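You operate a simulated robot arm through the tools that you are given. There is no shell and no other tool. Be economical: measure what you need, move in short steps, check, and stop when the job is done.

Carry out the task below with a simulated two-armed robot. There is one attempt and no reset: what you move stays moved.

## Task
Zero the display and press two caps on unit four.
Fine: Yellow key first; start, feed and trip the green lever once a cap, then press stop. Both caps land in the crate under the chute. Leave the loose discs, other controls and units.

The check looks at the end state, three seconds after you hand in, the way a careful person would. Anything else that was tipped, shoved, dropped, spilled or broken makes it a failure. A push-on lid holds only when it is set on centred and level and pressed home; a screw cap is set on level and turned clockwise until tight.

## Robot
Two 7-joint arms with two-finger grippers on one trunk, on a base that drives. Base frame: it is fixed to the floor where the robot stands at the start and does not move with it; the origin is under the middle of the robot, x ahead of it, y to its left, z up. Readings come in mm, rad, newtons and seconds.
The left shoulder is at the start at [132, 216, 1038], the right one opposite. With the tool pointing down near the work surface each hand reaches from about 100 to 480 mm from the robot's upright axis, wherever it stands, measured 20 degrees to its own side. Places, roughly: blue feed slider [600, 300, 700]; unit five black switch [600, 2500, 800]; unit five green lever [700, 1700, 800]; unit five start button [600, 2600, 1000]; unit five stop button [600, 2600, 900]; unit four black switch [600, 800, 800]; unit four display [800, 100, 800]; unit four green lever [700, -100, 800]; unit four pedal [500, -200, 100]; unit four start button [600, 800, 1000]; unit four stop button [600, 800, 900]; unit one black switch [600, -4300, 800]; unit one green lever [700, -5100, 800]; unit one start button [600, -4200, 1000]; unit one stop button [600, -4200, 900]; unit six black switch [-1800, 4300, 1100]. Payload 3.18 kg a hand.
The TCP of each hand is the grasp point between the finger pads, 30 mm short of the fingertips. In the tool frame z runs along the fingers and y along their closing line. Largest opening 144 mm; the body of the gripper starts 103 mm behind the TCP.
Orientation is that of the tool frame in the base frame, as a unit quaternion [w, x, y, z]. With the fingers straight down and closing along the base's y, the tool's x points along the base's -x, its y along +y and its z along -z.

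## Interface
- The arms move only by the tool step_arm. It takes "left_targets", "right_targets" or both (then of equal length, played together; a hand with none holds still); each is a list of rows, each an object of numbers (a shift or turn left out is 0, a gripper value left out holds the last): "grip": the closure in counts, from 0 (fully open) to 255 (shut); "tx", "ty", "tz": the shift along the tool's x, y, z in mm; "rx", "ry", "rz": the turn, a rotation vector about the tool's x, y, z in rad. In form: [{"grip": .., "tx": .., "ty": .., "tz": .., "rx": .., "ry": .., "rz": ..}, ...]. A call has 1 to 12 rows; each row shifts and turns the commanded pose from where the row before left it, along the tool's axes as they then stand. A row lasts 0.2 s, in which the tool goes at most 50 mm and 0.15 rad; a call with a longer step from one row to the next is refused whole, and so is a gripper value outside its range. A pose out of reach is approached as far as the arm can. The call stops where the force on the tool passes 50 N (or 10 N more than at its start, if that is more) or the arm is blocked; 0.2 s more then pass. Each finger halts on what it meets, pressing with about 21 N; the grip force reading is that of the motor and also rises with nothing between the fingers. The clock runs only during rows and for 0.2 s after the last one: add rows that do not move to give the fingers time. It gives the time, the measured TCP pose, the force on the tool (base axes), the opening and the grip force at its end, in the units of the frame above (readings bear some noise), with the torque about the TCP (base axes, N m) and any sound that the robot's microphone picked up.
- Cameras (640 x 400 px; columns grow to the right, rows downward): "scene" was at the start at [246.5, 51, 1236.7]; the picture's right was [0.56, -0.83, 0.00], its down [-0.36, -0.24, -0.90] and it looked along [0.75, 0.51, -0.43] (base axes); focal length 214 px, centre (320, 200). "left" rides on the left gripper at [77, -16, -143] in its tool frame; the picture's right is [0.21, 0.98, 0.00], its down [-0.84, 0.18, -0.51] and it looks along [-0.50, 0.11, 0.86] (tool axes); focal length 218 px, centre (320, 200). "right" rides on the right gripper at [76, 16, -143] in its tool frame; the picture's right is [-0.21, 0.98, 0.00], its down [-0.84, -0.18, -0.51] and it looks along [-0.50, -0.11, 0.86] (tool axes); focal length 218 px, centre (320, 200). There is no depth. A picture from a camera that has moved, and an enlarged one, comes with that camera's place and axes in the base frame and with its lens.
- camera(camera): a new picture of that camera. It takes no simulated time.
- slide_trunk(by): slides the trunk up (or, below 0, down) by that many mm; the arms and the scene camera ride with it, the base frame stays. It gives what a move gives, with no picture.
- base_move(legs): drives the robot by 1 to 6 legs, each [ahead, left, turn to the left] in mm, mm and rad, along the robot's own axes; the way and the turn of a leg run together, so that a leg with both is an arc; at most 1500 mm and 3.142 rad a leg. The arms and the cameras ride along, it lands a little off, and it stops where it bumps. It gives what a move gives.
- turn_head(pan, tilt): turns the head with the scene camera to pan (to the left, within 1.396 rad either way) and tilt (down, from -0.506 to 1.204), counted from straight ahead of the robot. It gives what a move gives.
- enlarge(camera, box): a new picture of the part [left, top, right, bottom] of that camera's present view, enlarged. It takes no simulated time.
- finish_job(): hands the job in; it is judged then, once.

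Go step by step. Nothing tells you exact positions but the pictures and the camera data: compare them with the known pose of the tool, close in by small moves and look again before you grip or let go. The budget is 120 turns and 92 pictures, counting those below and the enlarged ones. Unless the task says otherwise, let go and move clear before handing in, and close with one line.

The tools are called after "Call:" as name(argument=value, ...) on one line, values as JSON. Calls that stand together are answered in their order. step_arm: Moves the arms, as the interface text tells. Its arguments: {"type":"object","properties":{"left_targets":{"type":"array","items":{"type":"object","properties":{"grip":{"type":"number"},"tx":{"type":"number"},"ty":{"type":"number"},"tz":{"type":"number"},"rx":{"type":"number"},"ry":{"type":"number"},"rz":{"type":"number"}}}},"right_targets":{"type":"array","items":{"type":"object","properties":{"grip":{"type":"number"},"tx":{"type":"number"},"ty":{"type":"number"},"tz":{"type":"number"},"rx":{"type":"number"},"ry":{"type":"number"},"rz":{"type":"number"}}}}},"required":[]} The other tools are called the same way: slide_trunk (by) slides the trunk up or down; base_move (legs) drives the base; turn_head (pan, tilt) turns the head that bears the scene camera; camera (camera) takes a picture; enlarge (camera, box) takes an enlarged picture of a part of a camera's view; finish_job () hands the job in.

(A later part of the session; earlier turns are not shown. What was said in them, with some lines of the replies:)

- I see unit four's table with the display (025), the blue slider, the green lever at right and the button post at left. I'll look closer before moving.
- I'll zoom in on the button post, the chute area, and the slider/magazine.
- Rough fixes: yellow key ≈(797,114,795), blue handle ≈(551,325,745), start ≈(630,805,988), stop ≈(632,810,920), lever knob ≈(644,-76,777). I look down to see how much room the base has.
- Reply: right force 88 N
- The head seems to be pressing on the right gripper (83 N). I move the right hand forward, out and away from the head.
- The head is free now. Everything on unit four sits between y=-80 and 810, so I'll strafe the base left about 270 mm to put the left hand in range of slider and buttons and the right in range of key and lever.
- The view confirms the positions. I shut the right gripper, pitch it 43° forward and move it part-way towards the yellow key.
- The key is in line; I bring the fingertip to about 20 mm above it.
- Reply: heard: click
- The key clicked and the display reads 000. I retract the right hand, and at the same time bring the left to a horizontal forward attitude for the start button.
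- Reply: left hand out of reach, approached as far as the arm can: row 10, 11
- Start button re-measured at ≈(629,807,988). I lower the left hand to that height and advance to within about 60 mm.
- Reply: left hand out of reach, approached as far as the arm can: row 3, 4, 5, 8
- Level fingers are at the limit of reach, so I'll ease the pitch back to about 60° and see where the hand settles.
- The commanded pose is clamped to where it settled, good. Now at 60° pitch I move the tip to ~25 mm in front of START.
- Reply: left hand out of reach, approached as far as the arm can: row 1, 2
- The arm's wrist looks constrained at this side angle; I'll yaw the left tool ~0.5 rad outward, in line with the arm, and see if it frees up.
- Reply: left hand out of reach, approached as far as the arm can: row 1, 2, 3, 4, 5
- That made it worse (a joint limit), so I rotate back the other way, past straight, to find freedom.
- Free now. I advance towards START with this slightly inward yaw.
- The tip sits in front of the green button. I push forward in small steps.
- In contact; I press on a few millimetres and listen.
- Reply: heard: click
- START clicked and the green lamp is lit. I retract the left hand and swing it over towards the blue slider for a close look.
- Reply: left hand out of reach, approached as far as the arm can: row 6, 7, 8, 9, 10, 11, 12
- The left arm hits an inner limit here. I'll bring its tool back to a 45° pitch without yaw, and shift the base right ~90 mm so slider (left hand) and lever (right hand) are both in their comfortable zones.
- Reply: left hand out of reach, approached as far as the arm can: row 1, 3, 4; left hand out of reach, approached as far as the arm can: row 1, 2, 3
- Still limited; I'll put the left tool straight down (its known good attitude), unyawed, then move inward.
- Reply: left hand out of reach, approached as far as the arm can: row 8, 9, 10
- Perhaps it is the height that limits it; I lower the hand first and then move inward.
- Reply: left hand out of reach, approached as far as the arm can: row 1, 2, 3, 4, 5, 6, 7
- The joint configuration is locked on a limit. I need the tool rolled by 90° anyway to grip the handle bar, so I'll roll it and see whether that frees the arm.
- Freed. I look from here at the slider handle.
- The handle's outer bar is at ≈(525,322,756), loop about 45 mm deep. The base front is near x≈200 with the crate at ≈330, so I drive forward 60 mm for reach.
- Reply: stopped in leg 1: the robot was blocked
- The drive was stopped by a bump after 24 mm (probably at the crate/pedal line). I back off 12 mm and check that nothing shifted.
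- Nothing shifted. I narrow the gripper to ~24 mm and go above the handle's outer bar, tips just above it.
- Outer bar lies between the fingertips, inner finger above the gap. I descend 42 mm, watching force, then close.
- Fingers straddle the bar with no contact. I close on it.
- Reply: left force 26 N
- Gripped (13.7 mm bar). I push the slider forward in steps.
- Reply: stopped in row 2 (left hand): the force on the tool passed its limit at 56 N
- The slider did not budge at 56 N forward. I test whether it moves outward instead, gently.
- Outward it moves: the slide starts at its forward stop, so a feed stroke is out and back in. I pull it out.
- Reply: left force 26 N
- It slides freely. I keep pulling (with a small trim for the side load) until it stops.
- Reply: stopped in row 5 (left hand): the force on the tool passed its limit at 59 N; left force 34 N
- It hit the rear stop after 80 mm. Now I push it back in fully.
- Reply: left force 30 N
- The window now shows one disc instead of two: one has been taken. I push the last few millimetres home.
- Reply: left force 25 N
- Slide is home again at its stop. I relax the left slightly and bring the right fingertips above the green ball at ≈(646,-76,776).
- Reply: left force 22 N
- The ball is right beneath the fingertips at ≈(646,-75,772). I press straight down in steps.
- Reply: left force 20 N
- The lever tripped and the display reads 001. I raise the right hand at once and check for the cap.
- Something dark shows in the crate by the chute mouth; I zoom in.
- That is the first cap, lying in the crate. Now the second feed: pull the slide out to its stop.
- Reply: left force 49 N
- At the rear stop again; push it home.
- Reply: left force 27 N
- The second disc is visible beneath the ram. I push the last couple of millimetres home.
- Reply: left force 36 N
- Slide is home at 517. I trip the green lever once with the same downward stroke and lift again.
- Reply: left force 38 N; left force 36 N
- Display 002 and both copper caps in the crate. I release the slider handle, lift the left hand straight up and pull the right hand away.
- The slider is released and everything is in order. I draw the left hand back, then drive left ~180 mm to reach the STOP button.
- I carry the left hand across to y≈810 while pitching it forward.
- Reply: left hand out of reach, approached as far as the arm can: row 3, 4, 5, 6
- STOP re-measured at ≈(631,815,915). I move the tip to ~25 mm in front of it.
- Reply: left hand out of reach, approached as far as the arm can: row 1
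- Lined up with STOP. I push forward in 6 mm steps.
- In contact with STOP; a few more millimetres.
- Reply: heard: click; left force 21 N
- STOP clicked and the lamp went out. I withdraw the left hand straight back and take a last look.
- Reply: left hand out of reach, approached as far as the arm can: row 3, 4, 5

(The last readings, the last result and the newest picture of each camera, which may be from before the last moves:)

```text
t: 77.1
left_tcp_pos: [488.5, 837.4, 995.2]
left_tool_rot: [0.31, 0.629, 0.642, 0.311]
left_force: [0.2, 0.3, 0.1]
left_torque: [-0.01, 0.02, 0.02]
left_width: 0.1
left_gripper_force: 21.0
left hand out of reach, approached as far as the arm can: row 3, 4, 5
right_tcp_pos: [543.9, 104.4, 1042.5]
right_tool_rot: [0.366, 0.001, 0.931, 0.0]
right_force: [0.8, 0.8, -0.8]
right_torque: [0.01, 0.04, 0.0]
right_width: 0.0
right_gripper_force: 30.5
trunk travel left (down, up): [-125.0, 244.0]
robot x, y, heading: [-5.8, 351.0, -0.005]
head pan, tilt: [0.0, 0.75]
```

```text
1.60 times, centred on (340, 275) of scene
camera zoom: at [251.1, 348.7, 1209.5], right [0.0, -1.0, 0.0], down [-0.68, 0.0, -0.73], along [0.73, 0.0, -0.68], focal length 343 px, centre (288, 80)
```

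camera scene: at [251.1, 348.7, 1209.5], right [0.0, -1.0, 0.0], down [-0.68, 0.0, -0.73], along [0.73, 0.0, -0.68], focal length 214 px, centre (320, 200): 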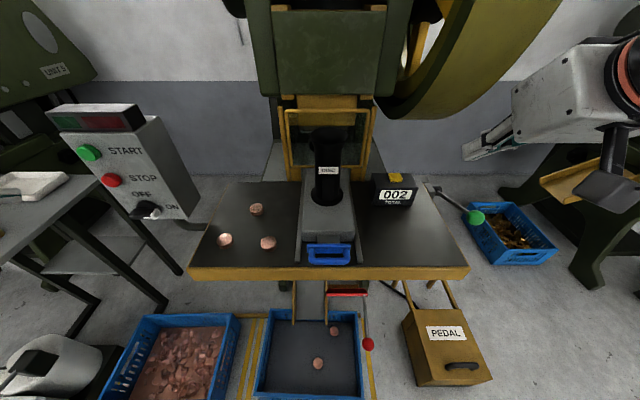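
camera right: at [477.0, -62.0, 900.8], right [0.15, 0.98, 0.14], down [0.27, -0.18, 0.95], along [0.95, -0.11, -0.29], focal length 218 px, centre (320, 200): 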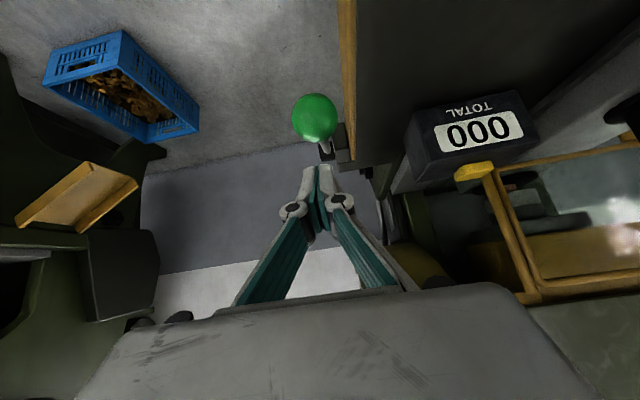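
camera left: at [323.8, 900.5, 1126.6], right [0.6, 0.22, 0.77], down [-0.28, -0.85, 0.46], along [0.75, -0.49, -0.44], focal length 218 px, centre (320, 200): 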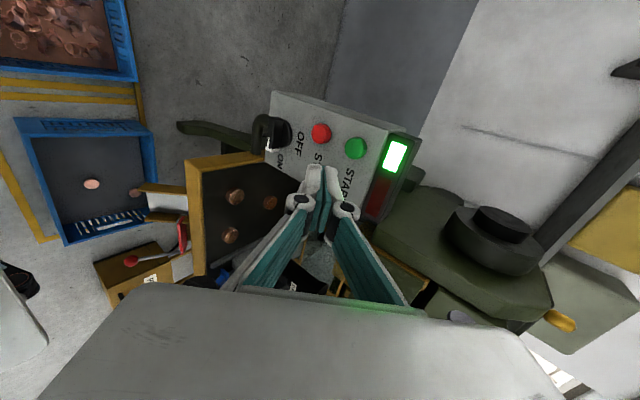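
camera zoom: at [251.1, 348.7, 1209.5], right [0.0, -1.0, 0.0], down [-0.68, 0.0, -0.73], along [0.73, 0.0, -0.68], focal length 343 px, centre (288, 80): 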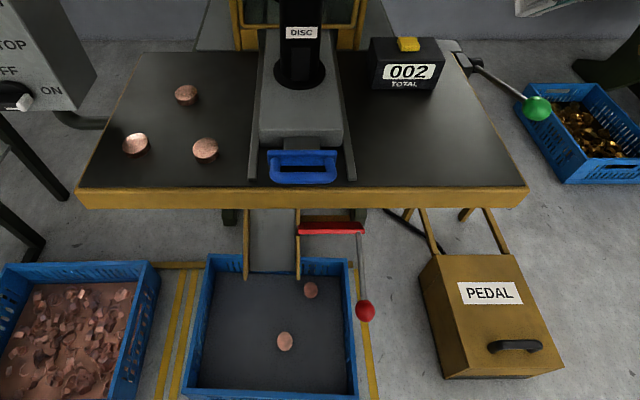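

The display reads 002, the machine is stopped, and both caps lie in the crate. The loose discs are untouched and both hands are clear, so I hand in.

Call:
finish_job()

```text
The job is handed in.
```

I zeroed unit four's display and pressed two caps. Both are in the crate under the chute, the display reads 002, and the unit is stopped. While I was driving the base forward, it bumped something and stopped after 24 mm. I backed it off, and the pictures afterwards showed nothing had shifted.
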